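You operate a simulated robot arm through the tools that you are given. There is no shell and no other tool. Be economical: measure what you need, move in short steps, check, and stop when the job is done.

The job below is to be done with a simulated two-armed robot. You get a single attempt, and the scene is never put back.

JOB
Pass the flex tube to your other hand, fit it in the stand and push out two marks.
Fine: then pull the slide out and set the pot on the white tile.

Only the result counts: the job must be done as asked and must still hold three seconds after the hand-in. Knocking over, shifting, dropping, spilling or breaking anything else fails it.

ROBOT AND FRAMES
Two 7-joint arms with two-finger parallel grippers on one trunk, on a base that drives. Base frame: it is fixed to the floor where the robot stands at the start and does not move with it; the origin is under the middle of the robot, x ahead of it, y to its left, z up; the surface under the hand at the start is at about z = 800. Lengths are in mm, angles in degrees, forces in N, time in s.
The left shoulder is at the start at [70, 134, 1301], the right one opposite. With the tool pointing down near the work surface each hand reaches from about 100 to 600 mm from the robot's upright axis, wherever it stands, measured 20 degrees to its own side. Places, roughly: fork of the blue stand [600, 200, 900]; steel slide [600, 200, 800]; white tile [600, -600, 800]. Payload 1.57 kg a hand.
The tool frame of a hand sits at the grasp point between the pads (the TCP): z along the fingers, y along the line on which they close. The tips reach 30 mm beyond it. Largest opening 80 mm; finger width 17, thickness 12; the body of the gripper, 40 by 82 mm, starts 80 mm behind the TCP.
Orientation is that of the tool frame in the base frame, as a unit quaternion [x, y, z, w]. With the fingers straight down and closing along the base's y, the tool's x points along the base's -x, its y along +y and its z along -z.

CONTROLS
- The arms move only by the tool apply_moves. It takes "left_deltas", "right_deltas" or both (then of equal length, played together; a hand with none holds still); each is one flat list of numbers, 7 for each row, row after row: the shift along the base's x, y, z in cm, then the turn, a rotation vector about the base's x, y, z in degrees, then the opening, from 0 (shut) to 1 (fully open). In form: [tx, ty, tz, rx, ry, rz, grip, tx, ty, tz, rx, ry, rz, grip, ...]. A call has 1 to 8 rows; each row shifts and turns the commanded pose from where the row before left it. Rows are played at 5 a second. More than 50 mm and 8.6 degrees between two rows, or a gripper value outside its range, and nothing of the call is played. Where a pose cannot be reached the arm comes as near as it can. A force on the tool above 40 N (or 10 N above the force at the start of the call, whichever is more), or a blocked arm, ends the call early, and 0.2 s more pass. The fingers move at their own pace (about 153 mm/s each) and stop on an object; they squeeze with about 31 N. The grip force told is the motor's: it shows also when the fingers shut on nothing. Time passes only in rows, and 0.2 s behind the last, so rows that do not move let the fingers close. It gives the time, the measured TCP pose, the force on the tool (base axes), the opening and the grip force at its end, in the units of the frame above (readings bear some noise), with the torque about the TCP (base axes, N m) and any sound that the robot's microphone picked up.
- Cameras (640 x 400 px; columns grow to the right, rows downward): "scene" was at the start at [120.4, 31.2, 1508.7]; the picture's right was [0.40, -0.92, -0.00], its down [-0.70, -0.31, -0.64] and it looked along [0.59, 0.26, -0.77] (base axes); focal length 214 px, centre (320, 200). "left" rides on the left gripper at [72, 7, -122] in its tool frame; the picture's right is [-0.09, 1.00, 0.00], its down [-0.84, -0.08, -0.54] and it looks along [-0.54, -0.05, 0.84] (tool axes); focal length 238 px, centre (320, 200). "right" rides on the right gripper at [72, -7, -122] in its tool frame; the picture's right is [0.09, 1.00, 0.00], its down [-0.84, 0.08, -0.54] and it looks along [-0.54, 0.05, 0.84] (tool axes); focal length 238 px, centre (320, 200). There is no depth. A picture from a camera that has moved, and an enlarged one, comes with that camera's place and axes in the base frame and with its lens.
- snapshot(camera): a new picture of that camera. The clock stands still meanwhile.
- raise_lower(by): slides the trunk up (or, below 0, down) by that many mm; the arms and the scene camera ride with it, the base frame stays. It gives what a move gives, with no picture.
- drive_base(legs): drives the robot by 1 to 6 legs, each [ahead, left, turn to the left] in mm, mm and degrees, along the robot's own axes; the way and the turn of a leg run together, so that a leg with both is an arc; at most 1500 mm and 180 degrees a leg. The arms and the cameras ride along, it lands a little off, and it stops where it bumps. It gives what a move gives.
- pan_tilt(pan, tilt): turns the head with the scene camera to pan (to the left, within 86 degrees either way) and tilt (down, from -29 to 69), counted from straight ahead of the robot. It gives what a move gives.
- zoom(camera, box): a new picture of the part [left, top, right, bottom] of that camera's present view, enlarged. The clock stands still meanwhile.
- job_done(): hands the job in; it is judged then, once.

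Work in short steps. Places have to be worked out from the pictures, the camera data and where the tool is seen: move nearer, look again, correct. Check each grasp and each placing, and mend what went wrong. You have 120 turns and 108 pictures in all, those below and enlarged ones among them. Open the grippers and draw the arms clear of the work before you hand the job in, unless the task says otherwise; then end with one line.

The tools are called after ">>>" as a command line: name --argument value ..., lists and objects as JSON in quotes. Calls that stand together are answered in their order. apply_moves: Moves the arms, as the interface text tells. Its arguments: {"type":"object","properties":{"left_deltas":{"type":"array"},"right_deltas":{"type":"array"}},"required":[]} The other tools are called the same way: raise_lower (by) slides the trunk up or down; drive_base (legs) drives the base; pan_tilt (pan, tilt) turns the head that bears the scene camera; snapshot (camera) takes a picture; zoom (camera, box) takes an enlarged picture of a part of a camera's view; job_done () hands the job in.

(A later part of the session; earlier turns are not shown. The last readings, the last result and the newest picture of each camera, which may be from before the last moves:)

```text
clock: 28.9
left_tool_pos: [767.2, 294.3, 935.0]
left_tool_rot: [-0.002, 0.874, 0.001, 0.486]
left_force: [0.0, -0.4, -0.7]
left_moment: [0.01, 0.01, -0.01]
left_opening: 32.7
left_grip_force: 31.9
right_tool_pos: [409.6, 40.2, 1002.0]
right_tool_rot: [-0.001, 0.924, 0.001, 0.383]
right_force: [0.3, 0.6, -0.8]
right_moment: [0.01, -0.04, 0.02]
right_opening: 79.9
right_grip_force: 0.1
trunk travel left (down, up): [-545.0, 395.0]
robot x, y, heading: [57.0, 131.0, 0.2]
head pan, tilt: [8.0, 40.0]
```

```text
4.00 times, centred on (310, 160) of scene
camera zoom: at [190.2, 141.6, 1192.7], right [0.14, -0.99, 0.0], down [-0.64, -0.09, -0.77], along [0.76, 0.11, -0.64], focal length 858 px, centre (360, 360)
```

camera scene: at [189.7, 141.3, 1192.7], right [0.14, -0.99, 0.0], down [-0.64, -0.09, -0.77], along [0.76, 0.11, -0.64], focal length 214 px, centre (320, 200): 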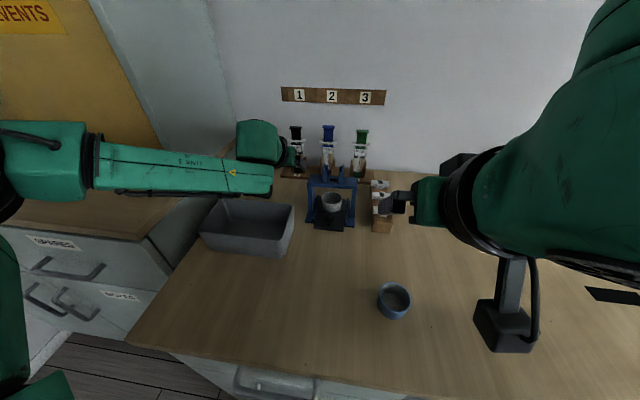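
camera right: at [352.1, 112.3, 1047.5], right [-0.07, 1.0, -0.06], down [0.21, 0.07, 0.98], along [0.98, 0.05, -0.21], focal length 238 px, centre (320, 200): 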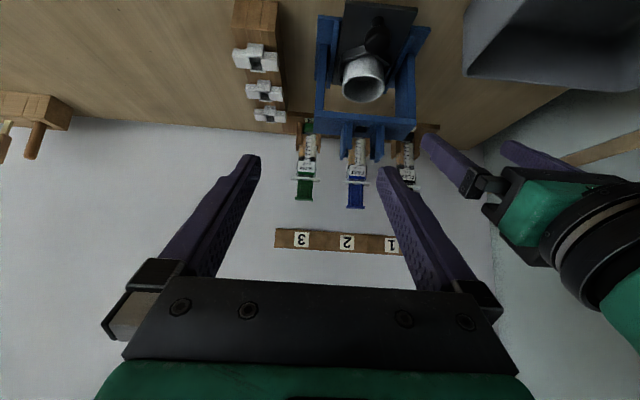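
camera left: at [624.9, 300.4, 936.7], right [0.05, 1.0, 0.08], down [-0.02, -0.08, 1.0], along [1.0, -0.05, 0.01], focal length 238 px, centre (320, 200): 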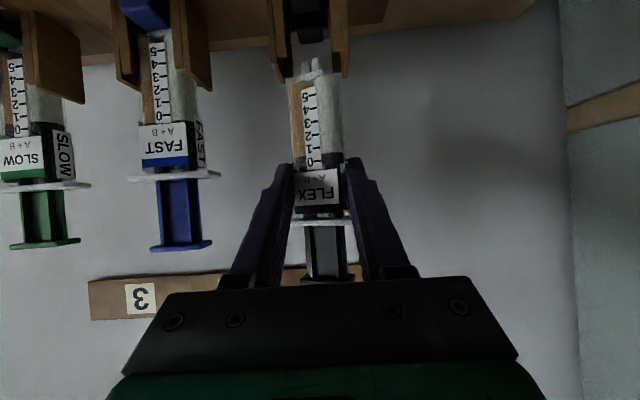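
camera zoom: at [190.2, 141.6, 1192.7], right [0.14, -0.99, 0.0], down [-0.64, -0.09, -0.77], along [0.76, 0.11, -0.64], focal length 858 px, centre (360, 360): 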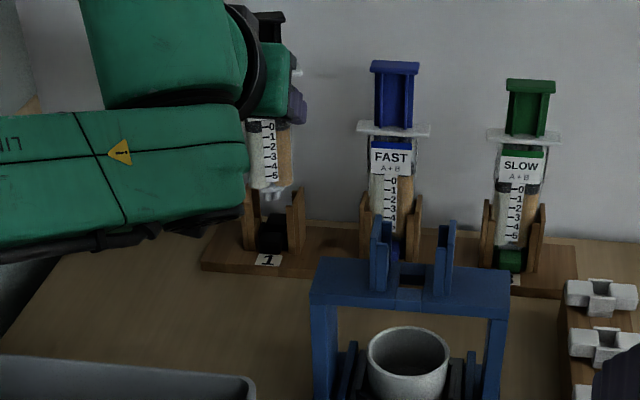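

The cap stayed in the rack and the tube came free, nozzle exposed. I enlarge the fork from the head camera to get its gap and orientation.

>>> zoom --camera "scene" --box '[295, 155, 375, 235]'

>>> zoom --camera "left" --box '[240, 30, 400, 240]'

>>> snapshot --camera "right"

```text
5.00 times, centred on (335, 195) of scene
camera zoom: at [190.2, 141.6, 1192.7], right [0.14, -0.99, 0.0], down [-0.64, -0.09, -0.77], along [0.76, 0.11, -0.64], focal length 1072 px, centre (245, 225)
```

zoom: 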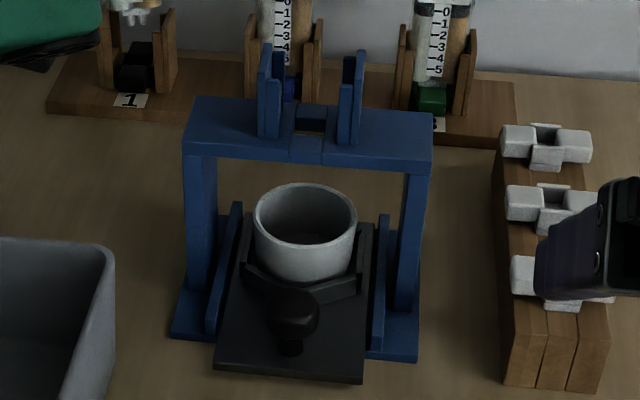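

```text
1.90 times, centred on (320, 135) of left
camera zoom: at [624.9, 300.4, 936.7], right [0.05, 1.0, 0.08], down [-0.02, -0.08, 1.0], along [1.0, -0.05, 0.01], focal length 454 px, centre (320, 324)
```

zoom: 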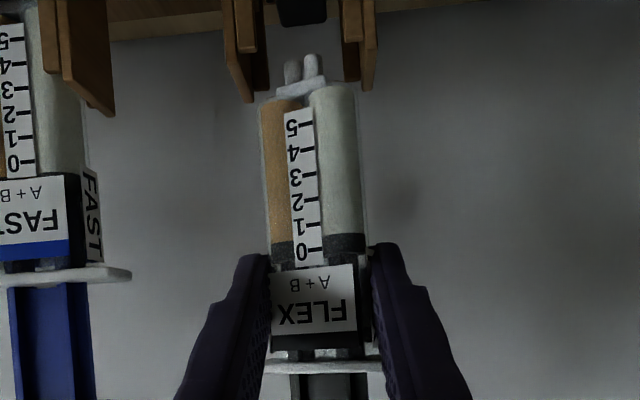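

```text
69 pictures are left
camera right: at [274.4, 31.9, 1037.5], right [-0.07, 1.0, -0.06], down [0.21, 0.08, 0.97], along [0.98, 0.05, -0.21], focal length 238 px, centre (320, 200)
```

right: 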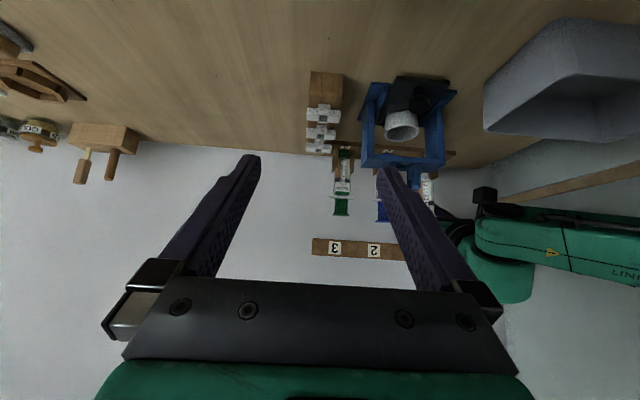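

The stand's posts top out near z≈943 with the beam top at ≈915, centred near (602, 171); the tube goes in from above. I raise the trunk 110 mm to carry the tube clear, then draw the left hand back over open bench for the handover.

>>> raise_lower --by 110

>>> apply_moves --left_deltas '[-4, 0, 0, 0, 0, 0, 0, -4, 0, 0, 0, 0, 0, 0, -4, 0, 0, 0, 0, 0, 0, -4, 0, 0, 0, 0, 0, 0, -4, -2, 0, 0, 0, 0, 0, -3, -3, 0, 0, 0, 0, 0, -2, -3, 0, 0, 0, 0, 0, 0, 0, 0, 0, 0, 0, 0]'

>>> snapshot --camera "left"

>>> snapshot --camera "scene"

```text
clock: 30.3
left_tool_pos: [767.0, 294.9, 1043.3]
left_tool_rot: [-0.001, 0.874, -0.001, 0.485]
left_force: [0.2, 1.3, -0.8]
left_moment: [-0.01, 0.02, -0.02]
left_opening: 32.7
left_grip_force: 30.9
right_tool_pos: [411.2, 38.8, 1112.0]
right_tool_rot: [0.001, 0.924, 0.0, 0.382]
right_force: [-0.6, 0.1, -0.2]
right_moment: [-0.02, 0.0, 0.0]
right_opening: 79.9
right_grip_force: 0.0
trunk travel left (down, up): [-655.0, 285.0]
robot x, y, heading: [53.5, 128.5, 0.0]
head pan, tilt: [8.0, 40.0]
```

```text
clock: 32.1
left_tool_pos: [524.2, 210.0, 1047.6]
left_tool_rot: [0.0, 0.874, 0.0, 0.486]
left_force: [0.3, -0.3, -1.4]
left_moment: [0.02, 0.0, 0.0]
left_opening: 32.3
left_grip_force: 30.6
left hand out of reach, approached as far as the arm can: row 6, 7
right_tool_pos: [408.7, 37.7, 1111.5]
right_tool_rot: [0.0, 0.924, 0.002, 0.383]
right_force: [-0.8, -0.8, -0.6]
right_moment: [0.02, -0.02, 0.02]
right_opening: 80.1
right_grip_force: 0.0
trunk travel left (down, up): [-655.0, 285.0]
robot x, y, heading: [54.2, 126.2, 0.0]
head pan, tilt: [8.0, 40.0]
```

```text
68 pictures are left
camera left: at [381.5, 215.9, 1049.2], right [0.05, 1.0, 0.08], down [-0.02, -0.08, 1.0], along [1.0, -0.05, 0.01], focal length 238 px, centre (320, 200)
```

left: 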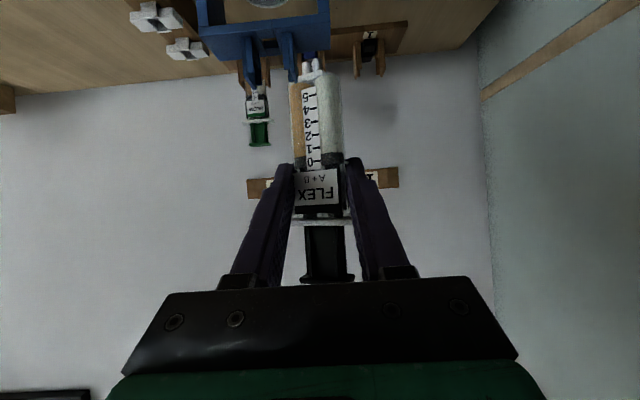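

```text
67 pictures are left
camera scene: at [188.8, 141.1, 1302.9], right [0.14, -0.99, 0.0], down [-0.64, -0.09, -0.77], along [0.76, 0.11, -0.64], focal length 214 px, centre (320, 200)
```

scene: 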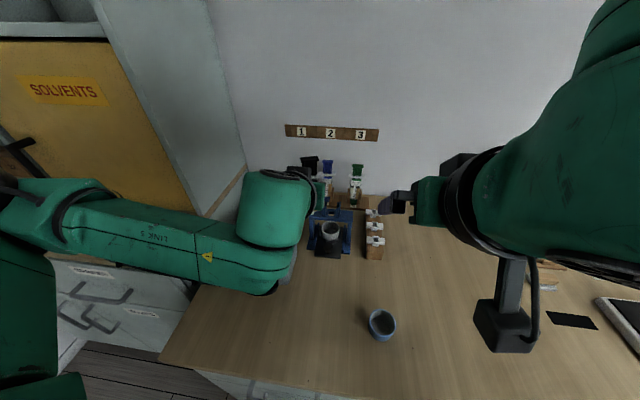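

The tube hangs vertical near (537, 210), flange z≈1070. I swing the right hand round to point left (+y), slightly downward, starting well right of the tube.

>>> apply_moves --right_deltas '[0.6, 0, -0.5, 0, 0, 8.2, 1, 0.6, 0, -0.5, 0, 0, 8.2, 1, 0.6, 0, -0.5, 0, 0, 8.2, 1, 0.6, 0, -0.5, 0, 0, 8.2, 1, 0.6, 0, -0.5, 0, 0, 8.2, 1, 0.6, 0, -0.5, 0, 0, 8.2, 1, 0.6, 0, -0.5, 0, 0, 8.2, 1, 0.6, 0, -0.5, 0, 0, 8.2, 1]'

>>> apply_moves --right_deltas '[1.5, 0.5, 0, 0, 0, 8.2, 1, 1.5, 0.5, 0, 0, 0, 8.2, 1, 1.5, 0.5, 0, 0, 0, 8.0, 1, 1, 0.5, -0.5, 7.5, 0, 0, 1, 1, 0.5, -0.5, 7.5, 0, 0, 1, 0.8, 0.5, -0.5, 7.5, 0, 0, 1, 0, 0.5, -0.5, 7.5, 0, 0, 1, 0, 0, 0, 0, 0, 0, 1]'

>>> snapshot --camera "right"

>>> snapshot --camera "scene"

```text
clock: 33.9
left_tool_pos: [526.2, 210.2, 1046.0]
left_tool_rot: [-0.001, 0.874, 0.001, 0.485]
left_force: [0.2, -0.7, -1.0]
left_moment: [-0.02, 0.05, 0.03]
left_opening: 32.6
left_grip_force: 30.6
right_tool_pos: [446.8, 38.4, 1082.7]
right_tool_rot: [-0.384, 0.841, 0.16, 0.347]
right_force: [-0.7, -0.2, 0.3]
right_moment: [-0.01, 0.03, -0.01]
right_opening: 79.9
right_grip_force: 0.0
right hand out of reach, approached as far as the arm can: row 7, 8
trunk travel left (down, up): [-655.0, 285.0]
robot x, y, heading: [56.1, 127.6, 0.2]
head pan, tilt: [8.0, 40.0]
```

```text
clock: 35.7
left_tool_pos: [525.1, 210.3, 1046.5]
left_tool_rot: [-0.002, 0.874, 0.001, 0.486]
left_force: [1.0, -0.6, -1.0]
left_moment: [0.03, 0.0, 0.01]
left_opening: 32.4
left_grip_force: 30.8
right_tool_pos: [455.0, 35.1, 1080.9]
right_tool_rot: [-0.344, 0.838, 0.212, 0.368]
right_force: [0.0, 0.5, 0.6]
right_moment: [-0.03, -0.01, 0.0]
right_opening: 79.8
right_grip_force: 0.0
right hand out of reach, approached as far as the arm can: row 1, 2, 3, 4, 5, 6, 7
trunk travel left (down, up): [-655.0, 285.0]
robot x, y, heading: [57.0, 132.1, 0.3]
head pan, tilt: [8.0, 40.0]
```

```text
66 pictures are left
camera right: at [367.3, -72.3, 1103.8], right [-0.77, 0.63, 0.03], down [0.1, 0.08, 0.99], along [0.62, 0.77, -0.12], focal length 238 px, centre (320, 200)
```

right: 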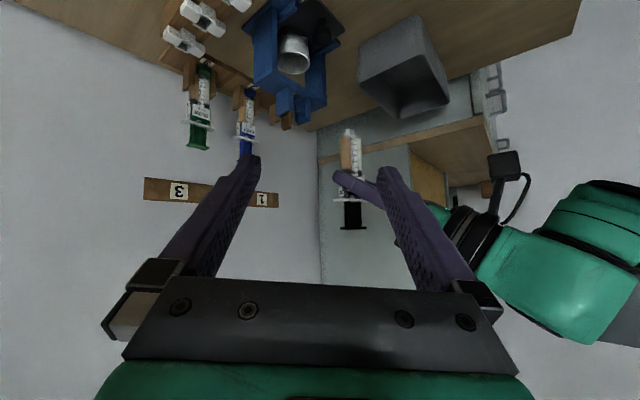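

```text
65 pictures are left
camera scene: at [190.2, 141.5, 1302.7], right [0.14, -0.99, 0.0], down [-0.64, -0.09, -0.77], along [0.76, 0.11, -0.64], focal length 214 px, centre (320, 200)
```

scene: 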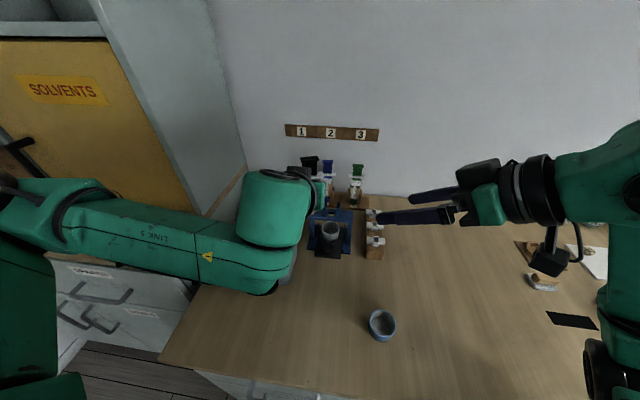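

The right wrist can't yaw fully to +y at this tilt. New plan: right hand straight down, closing along x, straddling the plunger and gripping at the flange/label box from above. First I un-tilt it.

>>> apply_moves --right_deltas '[0, 0, 0.5, -5.3, 5.3, 0, 1, 0, 0, 0.5, -5.3, 5.3, 0, 1, 0, 0, 0.5, -5.3, 5.3, 0, 1, 0, 0, 0.5, -5.3, 5.3, 0, 1, 0, 0, 0.5, -5.3, 5.3, 0, 1, 0, 0, 0.5, -5.3, 5.3, 0, 1, 0, 0, 0, 0, 0, 0, 1]'

```text
clock: 37.3
left_tool_pos: [525.9, 209.6, 1046.4]
left_tool_rot: [0.0, 0.874, 0.0, 0.486]
left_force: [-0.2, -0.2, -0.3]
left_moment: [0.02, 0.01, 0.03]
left_opening: 32.1
left_grip_force: 31.1
right_tool_pos: [453.5, 35.0, 1110.9]
right_tool_rot: [-0.36, 0.931, 0.063, 0.02]
right_force: [0.5, -0.1, 0.1]
right_moment: [0.0, 0.03, -0.02]
right_opening: 79.8
right_grip_force: 0.1
trunk travel left (down, up): [-655.0, 285.0]
robot x, y, heading: [56.5, 127.2, 0.2]
head pan, tilt: [8.0, 40.0]
```

Nearly vertical now (7.6° leaning to +y, yaw ≈42°). I remove the lean and yaw on to 90°.

>>> apply_moves --right_deltas '[0, 0, 0.5, -7.6, 0, 0, 1, 0, 0, 0.5, 0, 0, 7.95, 1, 0, 0, 0.5, 0, 0, 7.95, 1, 0, 0, 0.5, 0, 0, 7.95, 1, 0, 0, 0, 0, 0, 7.95, 1, 0, 0, 0, 0, 0, 7.95, 1, 0, 0, 0, 0, 0, 7.95, 1, 0, 0, 0, 0, 0, 0, 1]'

```text
clock: 39.1
left_tool_pos: [526.4, 209.5, 1046.8]
left_tool_rot: [-0.001, 0.874, 0.0, 0.486]
left_force: [-1.2, -0.7, -0.2]
left_moment: [0.0, 0.01, -0.02]
left_opening: 32.0
left_grip_force: 31.2
right_tool_pos: [295.2, 110.5, 1067.6]
right_tool_rot: [-0.707, 0.707, -0.001, -0.002]
right_force: [-0.4, -0.6, -0.5]
right_moment: [0.03, 0.01, -0.01]
right_opening: 80.1
right_grip_force: 0.2
right hand out of reach, approached as far as the arm can: row 2, 3, 4, 5, 6, 7
trunk travel left (down, up): [-655.0, 285.0]
robot x, y, heading: [56.9, 125.9, 0.4]
head pan, tilt: [8.0, 40.0]
```

Yaw 90° is attainable only by pulling in at this height. I raise the trunk 200 mm and bring both hands back down, so the right hand works further below its shoulder where tool-down reach is good.

>>> raise_lower --by 200

>>> apply_moves --left_deltas '[0, 0, -4, 0, 0, 0, 0, 0, 0, -4, 0, 0, 0, 0, 0, 0, -4, 0, 0, 0, 0, 0, 0, -4, 0, 0, 0, 0, 0, 0, -4, 0, 0, 0, 0, 0, 0, 0, 0, 0, 0, 0]' --right_deltas '[2, -1, -3, 0, 0, 0, 1, 3, -1, -3, 0, 0, 0, 1, 3, -1, -3, 0, 0, 0, 1, 3, -1, -2, 0, 0, 0, 1, 3, -1, -2, 0, 0, 0, 1, 0, 0, 0, 0, 0, 0, 1]'

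>>> snapshot --camera "scene"

```text
clock: 41.2
left_tool_pos: [526.5, 211.1, 1245.1]
left_tool_rot: [-0.002, 0.874, 0.001, 0.486]
left_force: [0.0, 0.3, -0.3]
left_moment: [-0.01, 0.02, -0.02]
left_opening: 32.1
left_grip_force: 30.9
right_tool_pos: [295.6, 110.2, 1266.4]
right_tool_rot: [-0.707, 0.708, -0.001, -0.002]
right_force: [-0.2, -0.2, -0.6]
right_moment: [-0.02, 0.01, 0.0]
right_opening: 79.9
right_grip_force: 0.0
trunk travel left (down, up): [-855.0, 85.0]
robot x, y, heading: [53.9, 127.5, -0.0]
head pan, tilt: [8.0, 40.0]
```

```text
clock: 42.6
left_tool_pos: [527.7, 217.5, 1061.2]
left_tool_rot: [-0.001, 0.874, 0.0, 0.486]
left_force: [0.3, 1.1, -1.6]
left_moment: [0.01, 0.0, 0.0]
left_opening: 32.2
left_grip_force: 31.1
left hand out of reach, approached as far as the arm can: row 1, 5
right_tool_pos: [303.2, 104.1, 1187.1]
right_tool_rot: [-0.707, 0.707, -0.001, -0.003]
right_force: [0.0, 0.0, 0.3]
right_moment: [-0.01, 0.01, 0.0]
right_opening: 80.0
right_grip_force: 0.0
right hand out of reach, approached as far as the arm can: row 1, 2, 3, 4, 5
trunk travel left (down, up): [-855.0, 85.0]
robot x, y, heading: [55.5, 126.4, 0.2]
head pan, tilt: [8.0, 40.0]
```

```text
64 pictures are left
camera scene: at [189.3, 142.3, 1502.8], right [0.14, -0.99, 0.0], down [-0.64, -0.09, -0.77], along [0.76, 0.11, -0.64], focal length 214 px, centre (320, 200)
```

scene: 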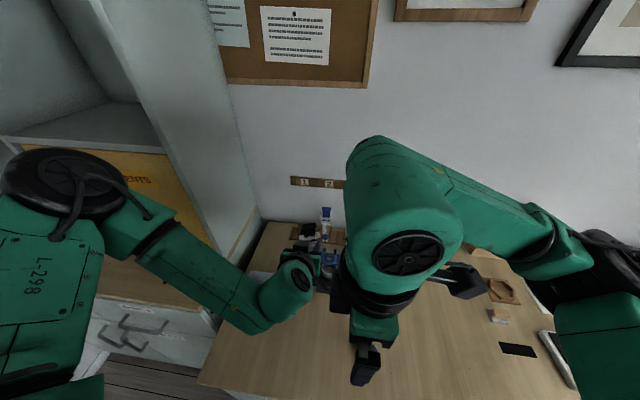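

Right yaw 90° pulls it close to the robot at this height. I shift the left hand aside (over the bin side) and test the right hand's yaw-90° reach lower down, over open bench.

>>> apply_moves --left_deltas '[0, 3, 0, 0, 0, 0, 0, 0, 3, 0, 0, 0, 0, 0, 0, 2, 0, 0, 0, 0, 0, 0, 0, 0, 0, 0, 0, 0]' --right_deltas '[0, -2, -4, 0, 0, 0, 1, 0, -2, -4, 0, 0, 0, 1, 1, -1, -4, 0, 0, 0, 1, 0, 0, 0, 0, 0, 0, 1]'

>>> apply_moves --right_deltas '[4, -0.5, -2, 0, 0, 0, 1, 4, -0.5, -2, 0, 0, 0, 1, 4, -0.5, -2, 0, 0, 0, 1, 4, 0, 0, 0, 0, 0, 1, 0, 0, 0, 0, 0, 0, 1]'

>>> snapshot --camera "scene"

```text
clock: 43.6
left_tool_pos: [527.6, 296.7, 1060.8]
left_tool_rot: [0.0, 0.874, 0.001, 0.485]
left_force: [-1.0, -0.4, -1.1]
left_moment: [0.02, 0.05, 0.04]
left_opening: 31.9
left_grip_force: 31.2
right_tool_pos: [293.9, 81.0, 1164.9]
right_tool_rot: [-0.705, 0.71, 0.0, -0.003]
right_force: [0.7, -0.7, 0.2]
right_moment: [-0.01, -0.01, -0.03]
right_opening: 79.9
right_grip_force: 0.0
right hand out of reach, approached as far as the arm can: row 1, 2, 3
trunk travel left (down, up): [-855.0, 85.0]
robot x, y, heading: [56.5, 128.3, 0.1]
head pan, tilt: [8.0, 40.0]
```

```text
clock: 44.8
left_tool_pos: [526.9, 296.4, 1062.5]
left_tool_rot: [-0.001, 0.874, 0.0, 0.485]
left_force: [0.0, -0.3, -0.4]
left_moment: [-0.02, 0.04, 0.02]
left_opening: 31.8
left_grip_force: 30.6
right_tool_pos: [294.7, 81.9, 1166.1]
right_tool_rot: [-0.705, 0.71, -0.001, -0.003]
right_force: [0.4, -0.2, -1.3]
right_moment: [-0.01, -0.01, -0.02]
right_opening: 80.1
right_grip_force: 0.0
right hand out of reach, approached as far as the arm can: row 1, 2, 3, 4
trunk travel left (down, up): [-855.0, 85.0]
robot x, y, heading: [56.8, 125.5, 0.1]
head pan, tilt: [8.0, 40.0]
```

```text
63 pictures are left
camera scene: at [190.1, 141.4, 1502.7], right [0.14, -0.99, 0.0], down [-0.64, -0.09, -0.77], along [0.76, 0.11, -0.64], focal length 214 px, centre (320, 200)
```

scene: 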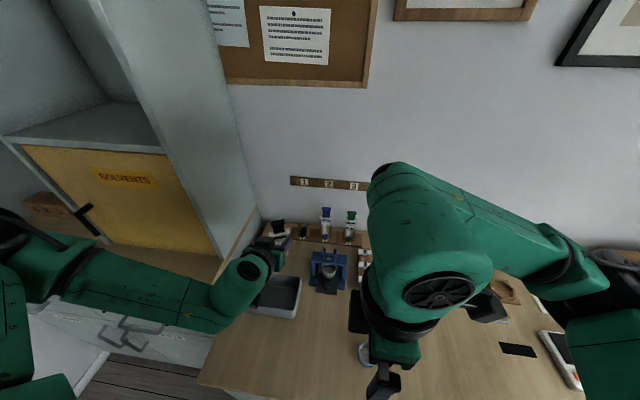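

Yaw +90° is stuck at a joint limit. I unwind to yaw 0, moving forward-right over free bench, and then try the opposite sense.

>>> apply_moves --right_deltas '[1.5, -1, 0, 0, 0, -8.2, 1, 1.5, -1, 0, 0, 0, -8.2, 1, 1.5, -1, 0, 0, 0, -8.2, 1, 1.5, -1, 0, 0, 0, -8.2, 1, 1.5, -1, 0, 0, 0, -8.2, 1, 1.5, -1, 0, 0, 0, -8.2, 1, 1.5, -1, 0, 0, 0, -8.2, 1, 1.5, -1, -1, 0, 0, -8.2, 1]'

>>> apply_moves --right_deltas '[1, -0.5, -1, 0, 0, -8.2, 1, 1, 0, -1, 0, 0, -8.2, 1, 1, 0, -1, 0, 0, -8.2, 1, 1, 0, -1, 0, 0, -8.2, 1, 1, 0, -1, 0, 0, -8.2, 1, 1, 0, -1, 0, 0, -8.2, 1, 1, 0, -1, 0, 0, -8.2, 1, 1, 0, -1, 0, 0, -8.2, 1]'

>>> apply_moves --right_deltas '[0, 0, 0, 0, 0, -8.2, 1, 0, 0, 0, 0, 0, -8.2, 1, 0, 0, 0, 0, 0, -8.2, 1, 0, 0, 0, 0, 0, -8.2, 1, 0, 0, 0, 0, 0, -8.2, 1, 0, 0, 0, 0, 0, -7.8, 1, 0, 0, 0, 0, 0, 0, 1]'

>>> snapshot --camera "scene"

```text
clock: 46.6
left_tool_pos: [526.8, 296.0, 1061.1]
left_tool_rot: [-0.001, 0.874, 0.001, 0.486]
left_force: [0.3, 0.5, -1.0]
left_moment: [-0.01, 0.02, -0.01]
left_opening: 32.1
left_grip_force: 31.2
right_tool_pos: [415.3, 0.8, 1153.7]
right_tool_rot: [-0.209, 0.978, 0.001, -0.004]
right_force: [1.0, 0.0, -0.1]
right_moment: [0.02, 0.05, 0.0]
right_opening: 80.0
right_grip_force: 0.0
trunk travel left (down, up): [-855.0, 85.0]
robot x, y, heading: [53.6, 129.1, 0.2]
head pan, tilt: [8.0, 40.0]
```

```text
clock: 48.4
left_tool_pos: [527.3, 296.9, 1061.6]
left_tool_rot: [-0.001, 0.874, 0.001, 0.486]
left_force: [-0.4, -0.2, -0.5]
left_moment: [0.01, -0.02, 0.01]
left_opening: 31.9
left_grip_force: 31.1
right_tool_pos: [495.5, -3.3, 1074.5]
right_tool_rot: [0.354, 0.935, 0.002, -0.003]
right_force: [-0.8, 0.4, -0.6]
right_moment: [0.0, 0.0, -0.01]
right_opening: 80.1
right_grip_force: 0.1
trunk travel left (down, up): [-855.0, 85.0]
robot x, y, heading: [56.8, 129.7, 0.3]
head pan, tilt: [8.0, 40.0]
```

```text
clock: 50.0
left_tool_pos: [527.1, 296.0, 1061.2]
left_tool_rot: [-0.002, 0.874, 0.001, 0.485]
left_force: [0.1, -0.3, -0.4]
left_moment: [0.03, 0.05, 0.0]
left_opening: 32.1
left_grip_force: 31.0
right_tool_pos: [494.4, -3.7, 1074.9]
right_tool_rot: [0.708, 0.706, 0.002, -0.001]
right_force: [-0.3, 0.2, -0.5]
right_moment: [0.0, -0.02, -0.01]
right_opening: 79.9
right_grip_force: 0.0
trunk travel left (down, up): [-855.0, 85.0]
robot x, y, heading: [58.1, 130.2, -0.0]
head pan, tilt: [8.0, 40.0]
```

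```text
62 pictures are left
camera scene: at [190.1, 141.5, 1502.7], right [0.14, -0.99, 0.0], down [-0.64, -0.09, -0.77], along [0.76, 0.11, -0.64], focal length 214 px, centre (320, 200)
```

scene: 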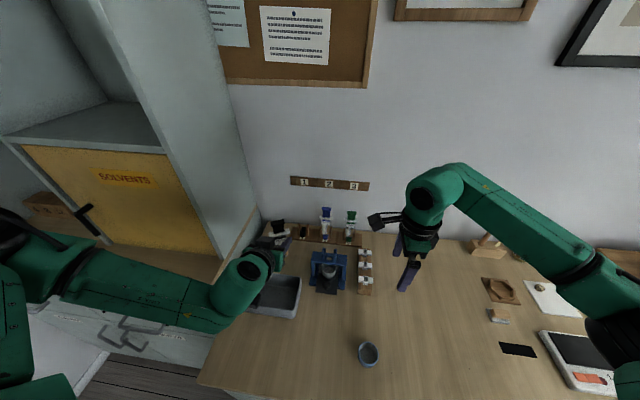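

Yaw −90° works well with full reach. Now I bring the tube (left) to y≈200 and raise the right hand, then move it over the tube, closing along x.

>>> apply_moves --left_deltas '[0, -3.2, 0, 0, 0, 0, 0, 0, -3.2, 0, 0, 0, 0, 0, 0, -3.2, 0, 0, 0, 0, 0, 0, 0, 0, 0, 0, 0, 0, 0, 0, 0, 0, 0, 0, 0]' --right_deltas '[0, 0, 4, 0, 0, 0, 1, 0, 0, 4, 0, 0, 0, 1, 1.5, 2, 3, 0, 0, 0, 1, 1.5, 4, 0, 0, 0, 0, 1, 1.5, 4, 0, 0, 0, 0, 1]'

>>> snapshot --camera "right"

>>> snapshot --camera "left"

```text
clock: 51.2
left_tool_pos: [527.6, 211.8, 1070.6]
left_tool_rot: [-0.001, 0.875, -0.001, 0.485]
left_force: [0.5, -0.3, -1.1]
left_moment: [0.02, 0.02, 0.01]
left_opening: 31.9
left_grip_force: 31.0
left hand out of reach, approached as far as the arm can: row 3
right_tool_pos: [541.4, 100.3, 1184.9]
right_tool_rot: [0.707, 0.707, 0.002, 0.0]
right_force: [-0.3, -0.1, 1.0]
right_moment: [-0.02, 0.01, 0.0]
right_opening: 80.0
right_grip_force: 0.0
trunk travel left (down, up): [-855.0, 85.0]
robot x, y, heading: [55.4, 128.4, 0.1]
head pan, tilt: [8.0, 40.0]
```

```text
61 pictures are left
camera right: at [534.4, 171.3, 1307.7], right [1.0, 0.09, 0.0], down [0.07, -0.84, 0.54], along [0.05, -0.54, -0.84], focal length 238 px, centre (320, 200)
```

right: 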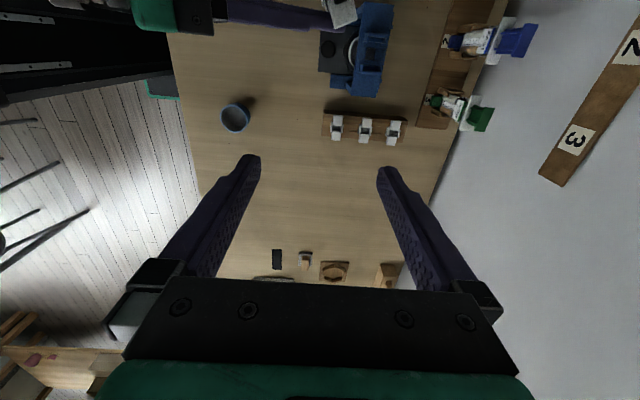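

```text
60 pictures are left
camera left: at [384.9, 217.2, 1073.2], right [0.05, 1.0, 0.08], down [-0.02, -0.07, 1.0], along [1.0, -0.05, 0.01], focal length 238 px, centre (320, 200)
```

left: 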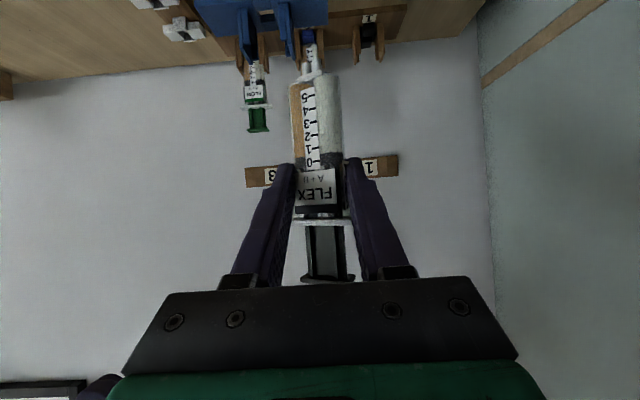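

Tube estimated at x≈540, y≈210, flange z≈1089, plunger top ≈1124. I narrow the right opening to 44 mm and bring it over the tube at z 1185.

>>> apply_moves --right_deltas '[0, 4, 0, 0, 0, 0, 0.55, 0, 4, 0, 0, 0, 0, 0.55, 0, 3, 0, 0, 0, 0, 0.55, 0, 0, 0, 0, 0, 0, 0.55]'

>>> snapshot --camera "right"

>>> snapshot --camera "left"

```text
clock: 52.2
left_tool_pos: [528.3, 209.2, 1071.6]
left_tool_rot: [0.0, 0.875, 0.0, 0.484]
left_force: [0.6, -0.7, -0.3]
left_moment: [-0.01, 0.0, 0.03]
left_opening: 31.9
left_grip_force: 31.4
right_tool_pos: [539.8, 207.7, 1184.8]
right_tool_rot: [0.708, 0.706, 0.004, -0.001]
right_force: [0.2, 1.0, 0.0]
right_moment: [0.02, -0.02, -0.01]
right_opening: 43.7
right_grip_force: 0.0
trunk travel left (down, up): [-855.0, 85.0]
robot x, y, heading: [54.4, 130.8, -0.1]
head pan, tilt: [8.0, 40.0]
```

```text
59 pictures are left
camera right: at [533.3, 278.2, 1307.3], right [1.0, 0.09, 0.0], down [0.07, -0.84, 0.54], along [0.05, -0.53, -0.84], focal length 238 px, centre (320, 200)
```

right: 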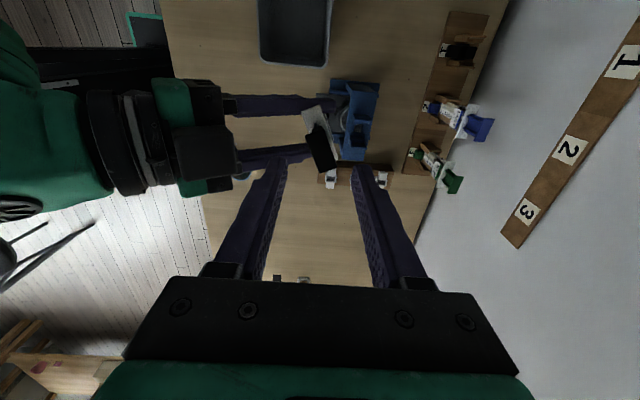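

```text
58 pictures are left
camera left: at [384.4, 215.2, 1073.5], right [0.05, 1.0, 0.08], down [-0.02, -0.08, 1.0], along [1.0, -0.05, 0.01], focal length 238 px, centre (320, 200)
```

left: 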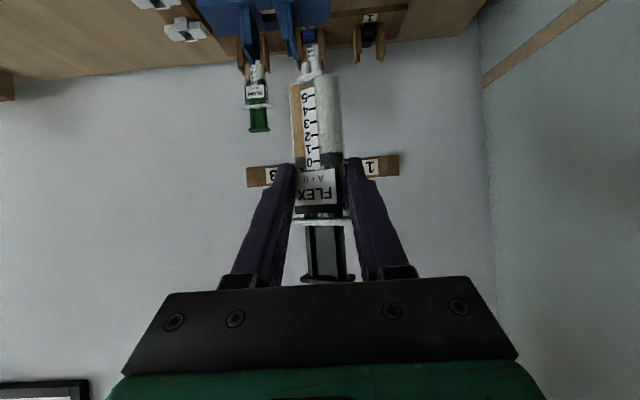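

Plunger top projects to (540, 210), so I'm aligned. I enlarge the right view to check the tube's yaw relative to my fingers.

>>> zoom --camera "right" --box '[250, 70, 400, 190]'

```text
3.33 times, centred on (325, 130) of right
camera zoom: at [533.3, 278.2, 1307.3], right [1.0, 0.09, 0.0], down [0.07, -0.84, 0.54], along [0.05, -0.53, -0.84], focal length 794 px, centre (303, 433)
```

zoom: 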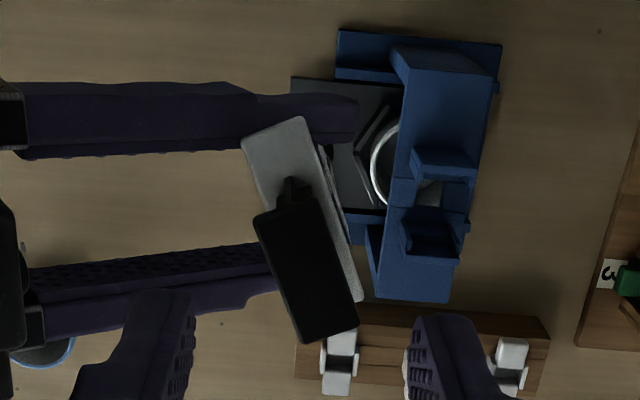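

The tube has turned about 24° about its long axis in the left grip. The right pads, closing flat along x on the flange, will square it up to the right hand. I descend around the plunger (tips to ~35 mm below the flange).

>>> apply_moves --right_deltas '[0.1, 0.3, -4, 0, 0, 0, 0.55, 0, 0, -3, 0, 0, 0, 0.55, 0, 0, -2, 0, 0, 0, 0.55, 0, 0, -1, 0, 0, 0, 0.55, 0, 0, 0, 0, 0, 0, 0.55]'

>>> snapshot --camera "right"

>>> snapshot --camera "left"

```text
clock: 53.4
left_tool_pos: [527.0, 209.2, 1071.5]
left_tool_rot: [-0.001, 0.875, 0.0, 0.485]
left_force: [0.0, 1.0, -1.1]
left_moment: [-0.01, -0.01, -0.01]
left_opening: 31.8
left_grip_force: 30.9
right_tool_pos: [540.4, 210.1, 1085.3]
right_tool_rot: [0.707, 0.707, 0.003, -0.003]
right_force: [0.4, -1.1, -0.2]
right_moment: [-0.02, 0.0, -0.01]
right_opening: 44.0
right_grip_force: 0.0
trunk travel left (down, up): [-855.0, 85.0]
robot x, y, heading: [57.2, 125.6, 0.1]
head pan, tilt: [8.0, 40.0]
```

```text
56 pictures are left
camera right: at [534.7, 282.4, 1207.4], right [1.0, 0.09, 0.0], down [0.08, -0.84, 0.54], along [0.05, -0.53, -0.84], focal length 238 px, centre (320, 200)
```

right: 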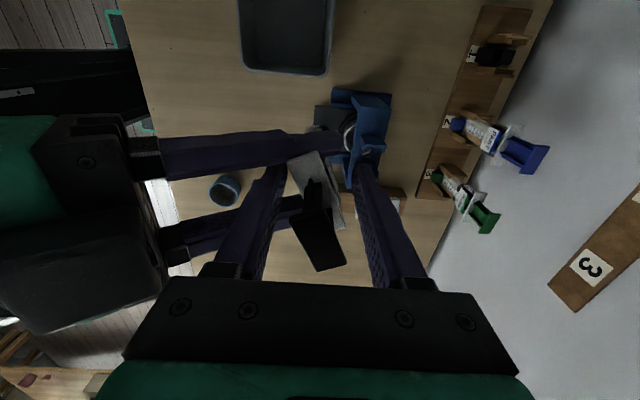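

```text
55 pictures are left
camera left: at [384.3, 215.7, 1073.5], right [0.05, 1.0, 0.08], down [-0.02, -0.08, 1.0], along [1.0, -0.05, 0.01], focal length 238 px, centre (320, 200)
```

left: 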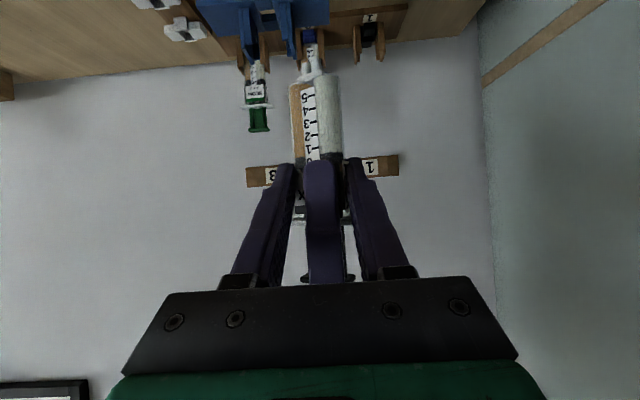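

The right fingers straddle the flange neatly between the left fingers. Closing the right hand gradually.

>>> apply_moves --right_deltas '[0, 0, 0, 0, 0, 0, 0.4, 0, 0, 0, 0, 0, 0, 0.3, 0, 0, 0, 0, 0, 0, 0.2, 0, 0, 0, 0, 0, 0, 0.0, 0, 0, 0, 0, 0, 0, 0.0]'

>>> zoom --camera "right" --box '[220, 80, 440, 290]'

>>> zoom --camera "left" --box '[240, 40, 400, 300]'

```text
clock: 54.6
left_tool_pos: [526.5, 210.6, 1070.1]
left_tool_rot: [0.0, 0.874, 0.0, 0.486]
left_force: [9.6, -1.6, -0.8]
left_moment: [-0.04, 0.08, -0.47]
left_opening: 32.2
left_grip_force: 31.4
right_tool_pos: [540.5, 212.1, 1084.6]
right_tool_rot: [0.707, 0.707, 0.003, -0.001]
right_force: [-9.5, 0.5, 0.9]
right_moment: [0.07, 0.09, 0.47]
right_opening: 25.7
right_grip_force: 30.9
trunk travel left (down, up): [-855.0, 85.0]
robot x, y, heading: [56.5, 128.9, 0.1]
head pan, tilt: [8.0, 40.0]
```

```text
1.90 times, centred on (330, 185) of right
camera zoom: at [534.2, 282.8, 1207.7], right [1.0, 0.09, 0.0], down [0.08, -0.84, 0.54], along [0.05, -0.53, -0.84], focal length 454 px, centre (301, 229)
```

zoom: 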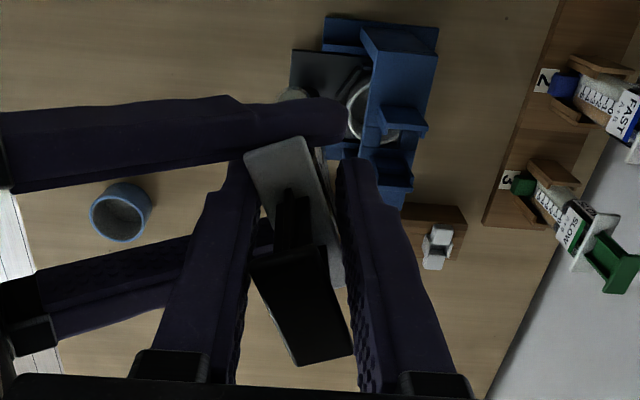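

```text
1.54 times, centred on (320, 170) of left
camera zoom: at [384.6, 215.7, 1073.6], right [0.05, 1.0, 0.08], down [-0.02, -0.08, 1.0], along [1.0, -0.05, 0.01], focal length 367 px, centre (320, 246)
```

zoom: 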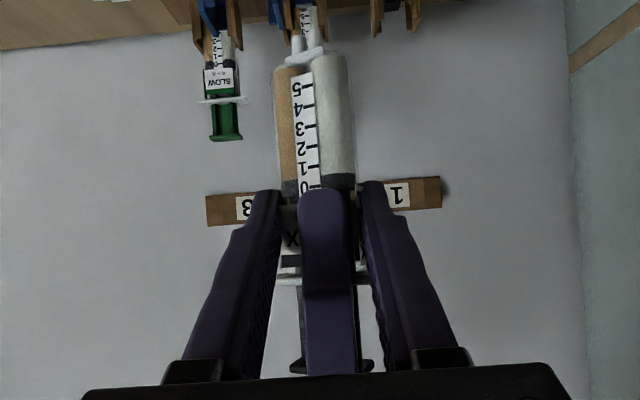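

The tube is held by both but still skewed (opening 25.7 mm, 0.47 Nm between hands). I open the left hand just a few mm so the tube squares itself between the right pads while still caged.

>>> apply_moves --left_deltas '[0, 0, 0, 0, 0, 0, 0.43, 0, 0, 0, 0, 0, 0, 0.43, 0, 0, 0, 0, 0, 0, 0.46]' --right_deltas '[0, 0, 0, 0, 0, 0, 0, 0, 0, 0, 0, 0, 0, 0, 0, 0, 0, 0, 0, 0, 0]'

>>> zoom --camera "right" --box '[220, 80, 440, 290]'

>>> zoom --camera "left" --box '[240, 40, 400, 300]'

```text
clock: 55.4
left_tool_pos: [526.7, 209.6, 1071.2]
left_tool_rot: [-0.001, 0.874, 0.0, 0.485]
left_force: [0.4, -0.4, -0.3]
left_moment: [-0.05, -0.02, 0.01]
left_opening: 36.4
left_grip_force: 0.1
right_tool_pos: [541.4, 210.4, 1085.2]
right_tool_rot: [0.707, 0.707, 0.002, -0.001]
right_force: [-0.4, -0.1, -0.1]
right_moment: [0.0, 0.01, 0.02]
right_opening: 16.6
right_grip_force: 30.6
trunk travel left (down, up): [-855.0, 85.0]
robot x, y, heading: [59.1, 131.2, 0.2]
head pan, tilt: [8.0, 40.0]
```

```text
1.90 times, centred on (330, 185) of right
camera zoom: at [534.7, 282.4, 1207.7], right [1.0, 0.09, 0.0], down [0.07, -0.84, 0.54], along [0.05, -0.53, -0.84], focal length 454 px, centre (301, 229)
```

zoom: 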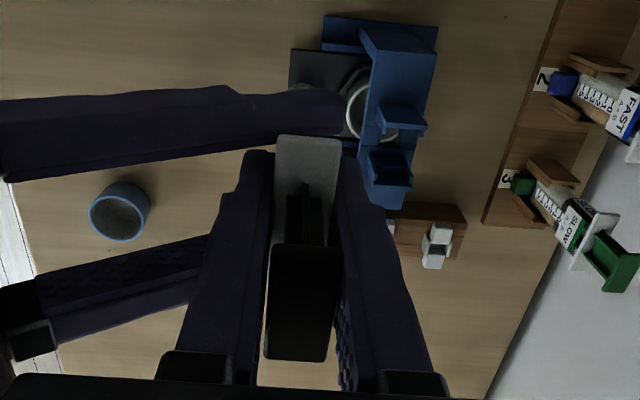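

```text
1.54 times, centred on (320, 170) of left
camera zoom: at [384.4, 215.8, 1073.5], right [0.05, 1.0, 0.08], down [-0.02, -0.08, 1.0], along [1.0, -0.05, 0.01], focal length 367 px, centre (320, 246)
```

zoom: 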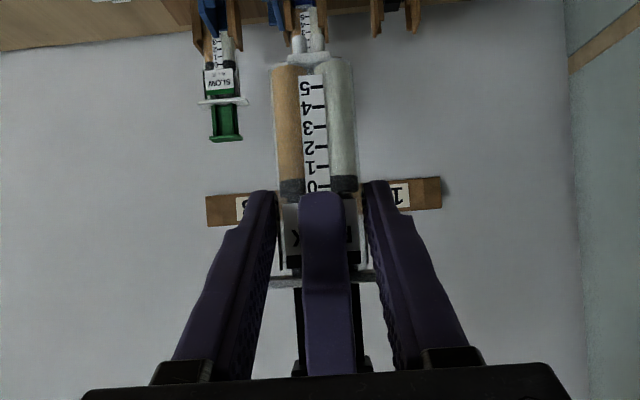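

The tube squared up perfectly (16.6 mm, no residual torque) and is now held by the right hand. I open the left fully and move the right hand straight forward with the tube, out of the left fingers, then over the stand.

>>> apply_moves --left_deltas '[0, 0, 0, 0, 0, 0, 0.85, 0, 0, 0, 0, 0, 0, 0.85, 0, 0, 0, 0, 0, 0, 0.85, 0, 0, 0, 0, 0, 0, 0.85, 0, 0, 0, 0, 0, 0, 0.85, 0, 0, 0, 0, 0, 0, 0.85]' --right_deltas '[0, 0, 0, 0, 0, 0, 0, 1.5, 0, 0, 0, 0, 0, 0, 2.3, 0, 0, 0, 0, 0, 0, 2.3, 0, 0, 0, 0, 0, 0, 0, 0, 0, 0, 0, 0, 0, 0, 0, 0, 0, 0, 0, 0]'

>>> apply_moves --left_deltas '[0, 4, 0, 0, 0, 0, 0.85, 0, 4, 0, 0, 0, 0, 0.85, 0, 2, 0, 0, 0, 0, 0.85]' --right_deltas '[0, -2, 0, 0, 0, 0, 0, 0, -1.9, 0, 0, 0, 0, 0, 0, 0, 0, 0, 0, 0, 0]'

>>> snapshot --camera "right"

>>> snapshot --camera "left"

```text
clock: 56.8
left_tool_pos: [527.5, 210.0, 1069.8]
left_tool_rot: [0.0, 0.875, -0.001, 0.485]
left_force: [0.8, 0.9, -0.1]
left_moment: [0.02, -0.02, 0.0]
left_opening: 68.2
left_grip_force: 0.0
right_tool_pos: [587.9, 209.0, 1084.7]
right_tool_rot: [0.707, 0.707, 0.002, -0.002]
right_force: [-0.3, 0.2, 0.2]
right_moment: [0.0, 0.0, -0.01]
right_opening: 17.1
right_grip_force: 31.1
right hand out of reach, approached as far as the arm can: row 4
trunk travel left (down, up): [-855.0, 85.0]
robot x, y, heading: [57.4, 124.3, 0.2]
head pan, tilt: [8.0, 40.0]
```

```text
clock: 57.6
left_tool_pos: [526.9, 310.6, 1069.8]
left_tool_rot: [-0.001, 0.873, 0.0, 0.487]
left_force: [1.2, 0.2, -0.5]
left_moment: [0.02, 0.02, 0.02]
left_opening: 68.0
left_grip_force: 0.1
right_tool_pos: [586.8, 171.4, 1084.9]
right_tool_rot: [0.708, 0.707, 0.003, -0.001]
right_force: [-0.2, -1.3, 0.2]
right_moment: [0.01, 0.06, -0.03]
right_opening: 17.2
right_grip_force: 31.2
trunk travel left (down, up): [-855.0, 85.0]
robot x, y, heading: [56.1, 127.9, -0.1]
head pan, tilt: [8.0, 40.0]
```

```text
50 pictures are left
camera right: at [579.4, 242.5, 1207.5], right [1.0, 0.09, 0.0], down [0.07, -0.84, 0.54], along [0.05, -0.54, -0.84], focal length 238 px, centre (320, 200)
```

right: 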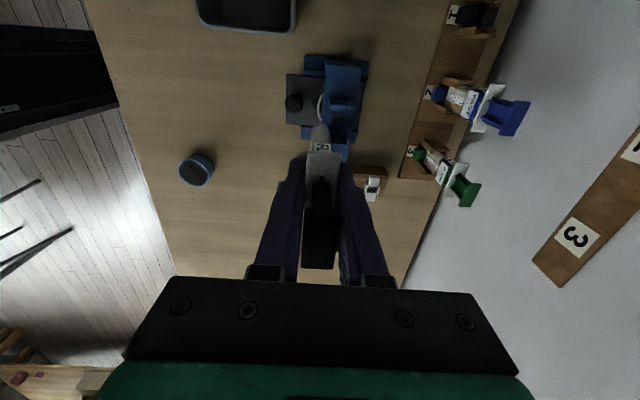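

```text
49 pictures are left
camera left: at [384.6, 316.8, 1073.0], right [0.05, 1.0, 0.08], down [-0.02, -0.08, 1.0], along [1.0, -0.05, 0.02], focal length 238 px, centre (320, 200)
```

left: 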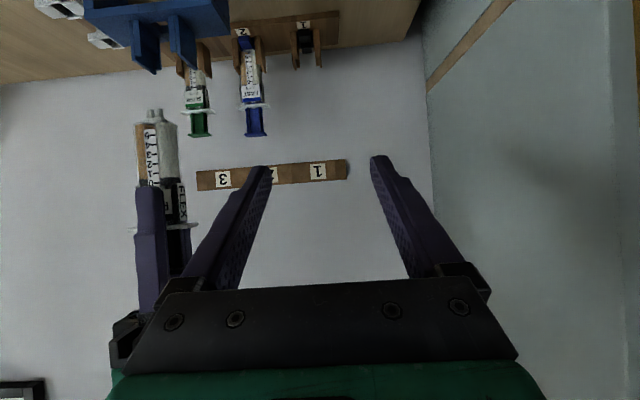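

At this height the right hand is limited to x≈588; the stand needs x≈602. Moving the base 100 mm left will bring the right shoulder more in line; first I bring the left hand in a bit so it won't near the cabinet.

>>> apply_moves --left_deltas '[0, -2.5, 0, 0, 0, 0, 0.85, 0, -2.5, 0, 0, 0, 0, 0.85, 0, 0, 0, 0, 0, 0, 0.85]'

>>> drive_base --legs '[[-4, 100, 0]]'

```text
clock: 58.4
left_tool_pos: [527.1, 259.7, 1070.1]
left_tool_rot: [-0.001, 0.874, 0.0, 0.486]
left_force: [0.1, 0.0, -0.4]
left_moment: [0.03, -0.01, -0.03]
left_opening: 67.8
left_grip_force: 0.1
right_tool_pos: [586.6, 171.0, 1085.2]
right_tool_rot: [0.708, 0.706, 0.002, -0.002]
right_force: [-1.2, 0.5, -0.7]
right_moment: [-0.01, 0.01, 0.0]
right_opening: 17.0
right_grip_force: 30.8
trunk travel left (down, up): [-855.0, 85.0]
robot x, y, heading: [56.4, 129.8, -0.1]
head pan, tilt: [8.0, 40.0]
```

```text
clock: 59.6
left_tool_pos: [524.2, 355.7, 1070.2]
left_tool_rot: [-0.001, 0.874, 0.002, 0.486]
left_force: [0.1, -0.4, -0.4]
left_moment: [0.0, 0.04, -0.02]
left_opening: 68.1
left_grip_force: 0.1
right_tool_pos: [582.9, 266.7, 1085.7]
right_tool_rot: [0.708, 0.706, 0.003, -0.003]
right_force: [-0.4, -0.5, 0.4]
right_moment: [0.01, 0.01, 0.0]
right_opening: 17.0
right_grip_force: 31.3
trunk travel left (down, up): [-855.0, 85.0]
robot x, y, heading: [49.9, 231.6, 0.0]
head pan, tilt: [8.0, 40.0]
```

Now I move the right hand back over the stand to (602, 171) and check from the head camera.

>>> apply_moves --right_deltas '[0, -4, 0, 0, 0, 0, 0, 0, -4, 0, 0, 0, 0, 0, 1, -1.6, 0, 0, 0, 0, 0, 0.9, 0, 0, 0, 0, 0, 0, 0, 0, 0, 0, 0, 0, 0]'

>>> pan_tilt --pan -8 --tilt 48

>>> zoom --camera "scene" --box '[220, 100, 420, 260]'

>>> zoom --camera "right" --box '[260, 40, 400, 180]'

```text
clock: 60.8
left_tool_pos: [523.2, 358.2, 1070.1]
left_tool_rot: [-0.001, 0.874, 0.001, 0.486]
left_force: [0.1, 0.7, 0.4]
left_moment: [0.02, 0.02, -0.01]
left_opening: 68.3
left_grip_force: 0.2
right_tool_pos: [601.4, 172.4, 1084.0]
right_tool_rot: [0.708, 0.706, 0.003, -0.002]
right_force: [0.2, 0.1, -0.1]
right_moment: [-0.03, -0.03, 0.0]
right_opening: 17.2
right_grip_force: 30.7
trunk travel left (down, up): [-855.0, 85.0]
robot x, y, heading: [53.8, 233.8, 0.3]
head pan, tilt: [8.0, 40.0]
```

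```text
clock: 61.6
left_tool_pos: [523.1, 361.0, 1070.4]
left_tool_rot: [0.0, 0.874, -0.001, 0.485]
left_force: [0.0, -0.4, -0.6]
left_moment: [0.01, 0.0, 0.0]
left_opening: 67.9
left_grip_force: 0.0
right_tool_pos: [602.0, 174.1, 1084.4]
right_tool_rot: [0.707, 0.707, 0.002, -0.001]
right_force: [-0.3, 0.1, -0.4]
right_moment: [0.01, -0.03, 0.0]
right_opening: 17.0
right_grip_force: 30.6
trunk travel left (down, up): [-855.0, 85.0]
robot x, y, heading: [51.3, 229.7, 0.3]
head pan, tilt: [-8.0, 48.0]
```

```text
2.50 times, centred on (320, 180) of scene
camera zoom: at [180.0, 219.7, 1491.3], right [-0.14, -0.99, 0.0], down [-0.74, 0.1, -0.67], along [0.66, -0.09, -0.74], focal length 536 px, centre (320, 250)
```

zoom: 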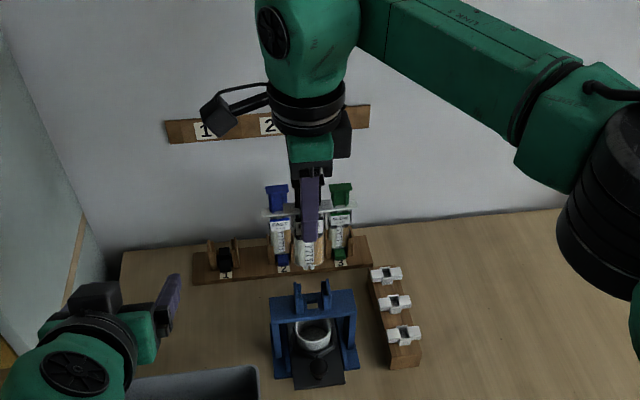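

```text
2.86 times, centred on (330, 110) of right
camera zoom: at [595.0, 245.7, 1206.5], right [1.0, 0.09, 0.0], down [0.07, -0.84, 0.54], along [0.05, -0.54, -0.84], focal length 681 px, centre (291, 457)
```

zoom: 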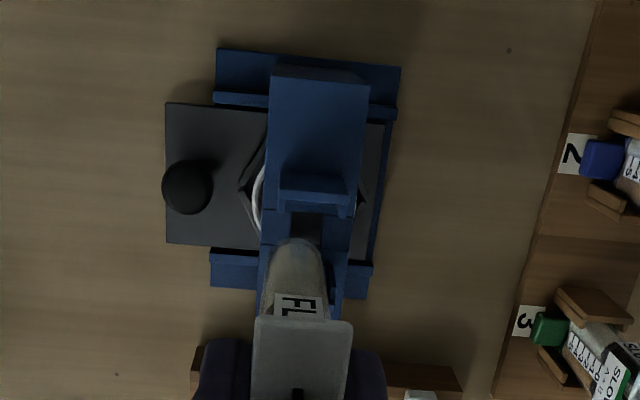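

From this calibrated view the fork's hole is at about (609.7, 170.3). I check the tube's verticality from the left hand's camera before lowering.

>>> zoom --camera "left" --box '[0, 60, 240, 300]'

```text
1.67 times, centred on (120, 180) of left
camera zoom: at [381.1, 365.8, 1072.4], right [0.05, 1.0, 0.08], down [-0.02, -0.08, 1.0], along [1.0, -0.05, 0.01], focal length 397 px, centre (653, 233)
```

zoom: 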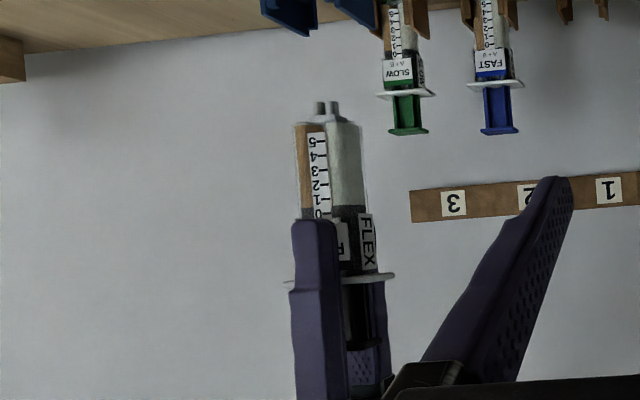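

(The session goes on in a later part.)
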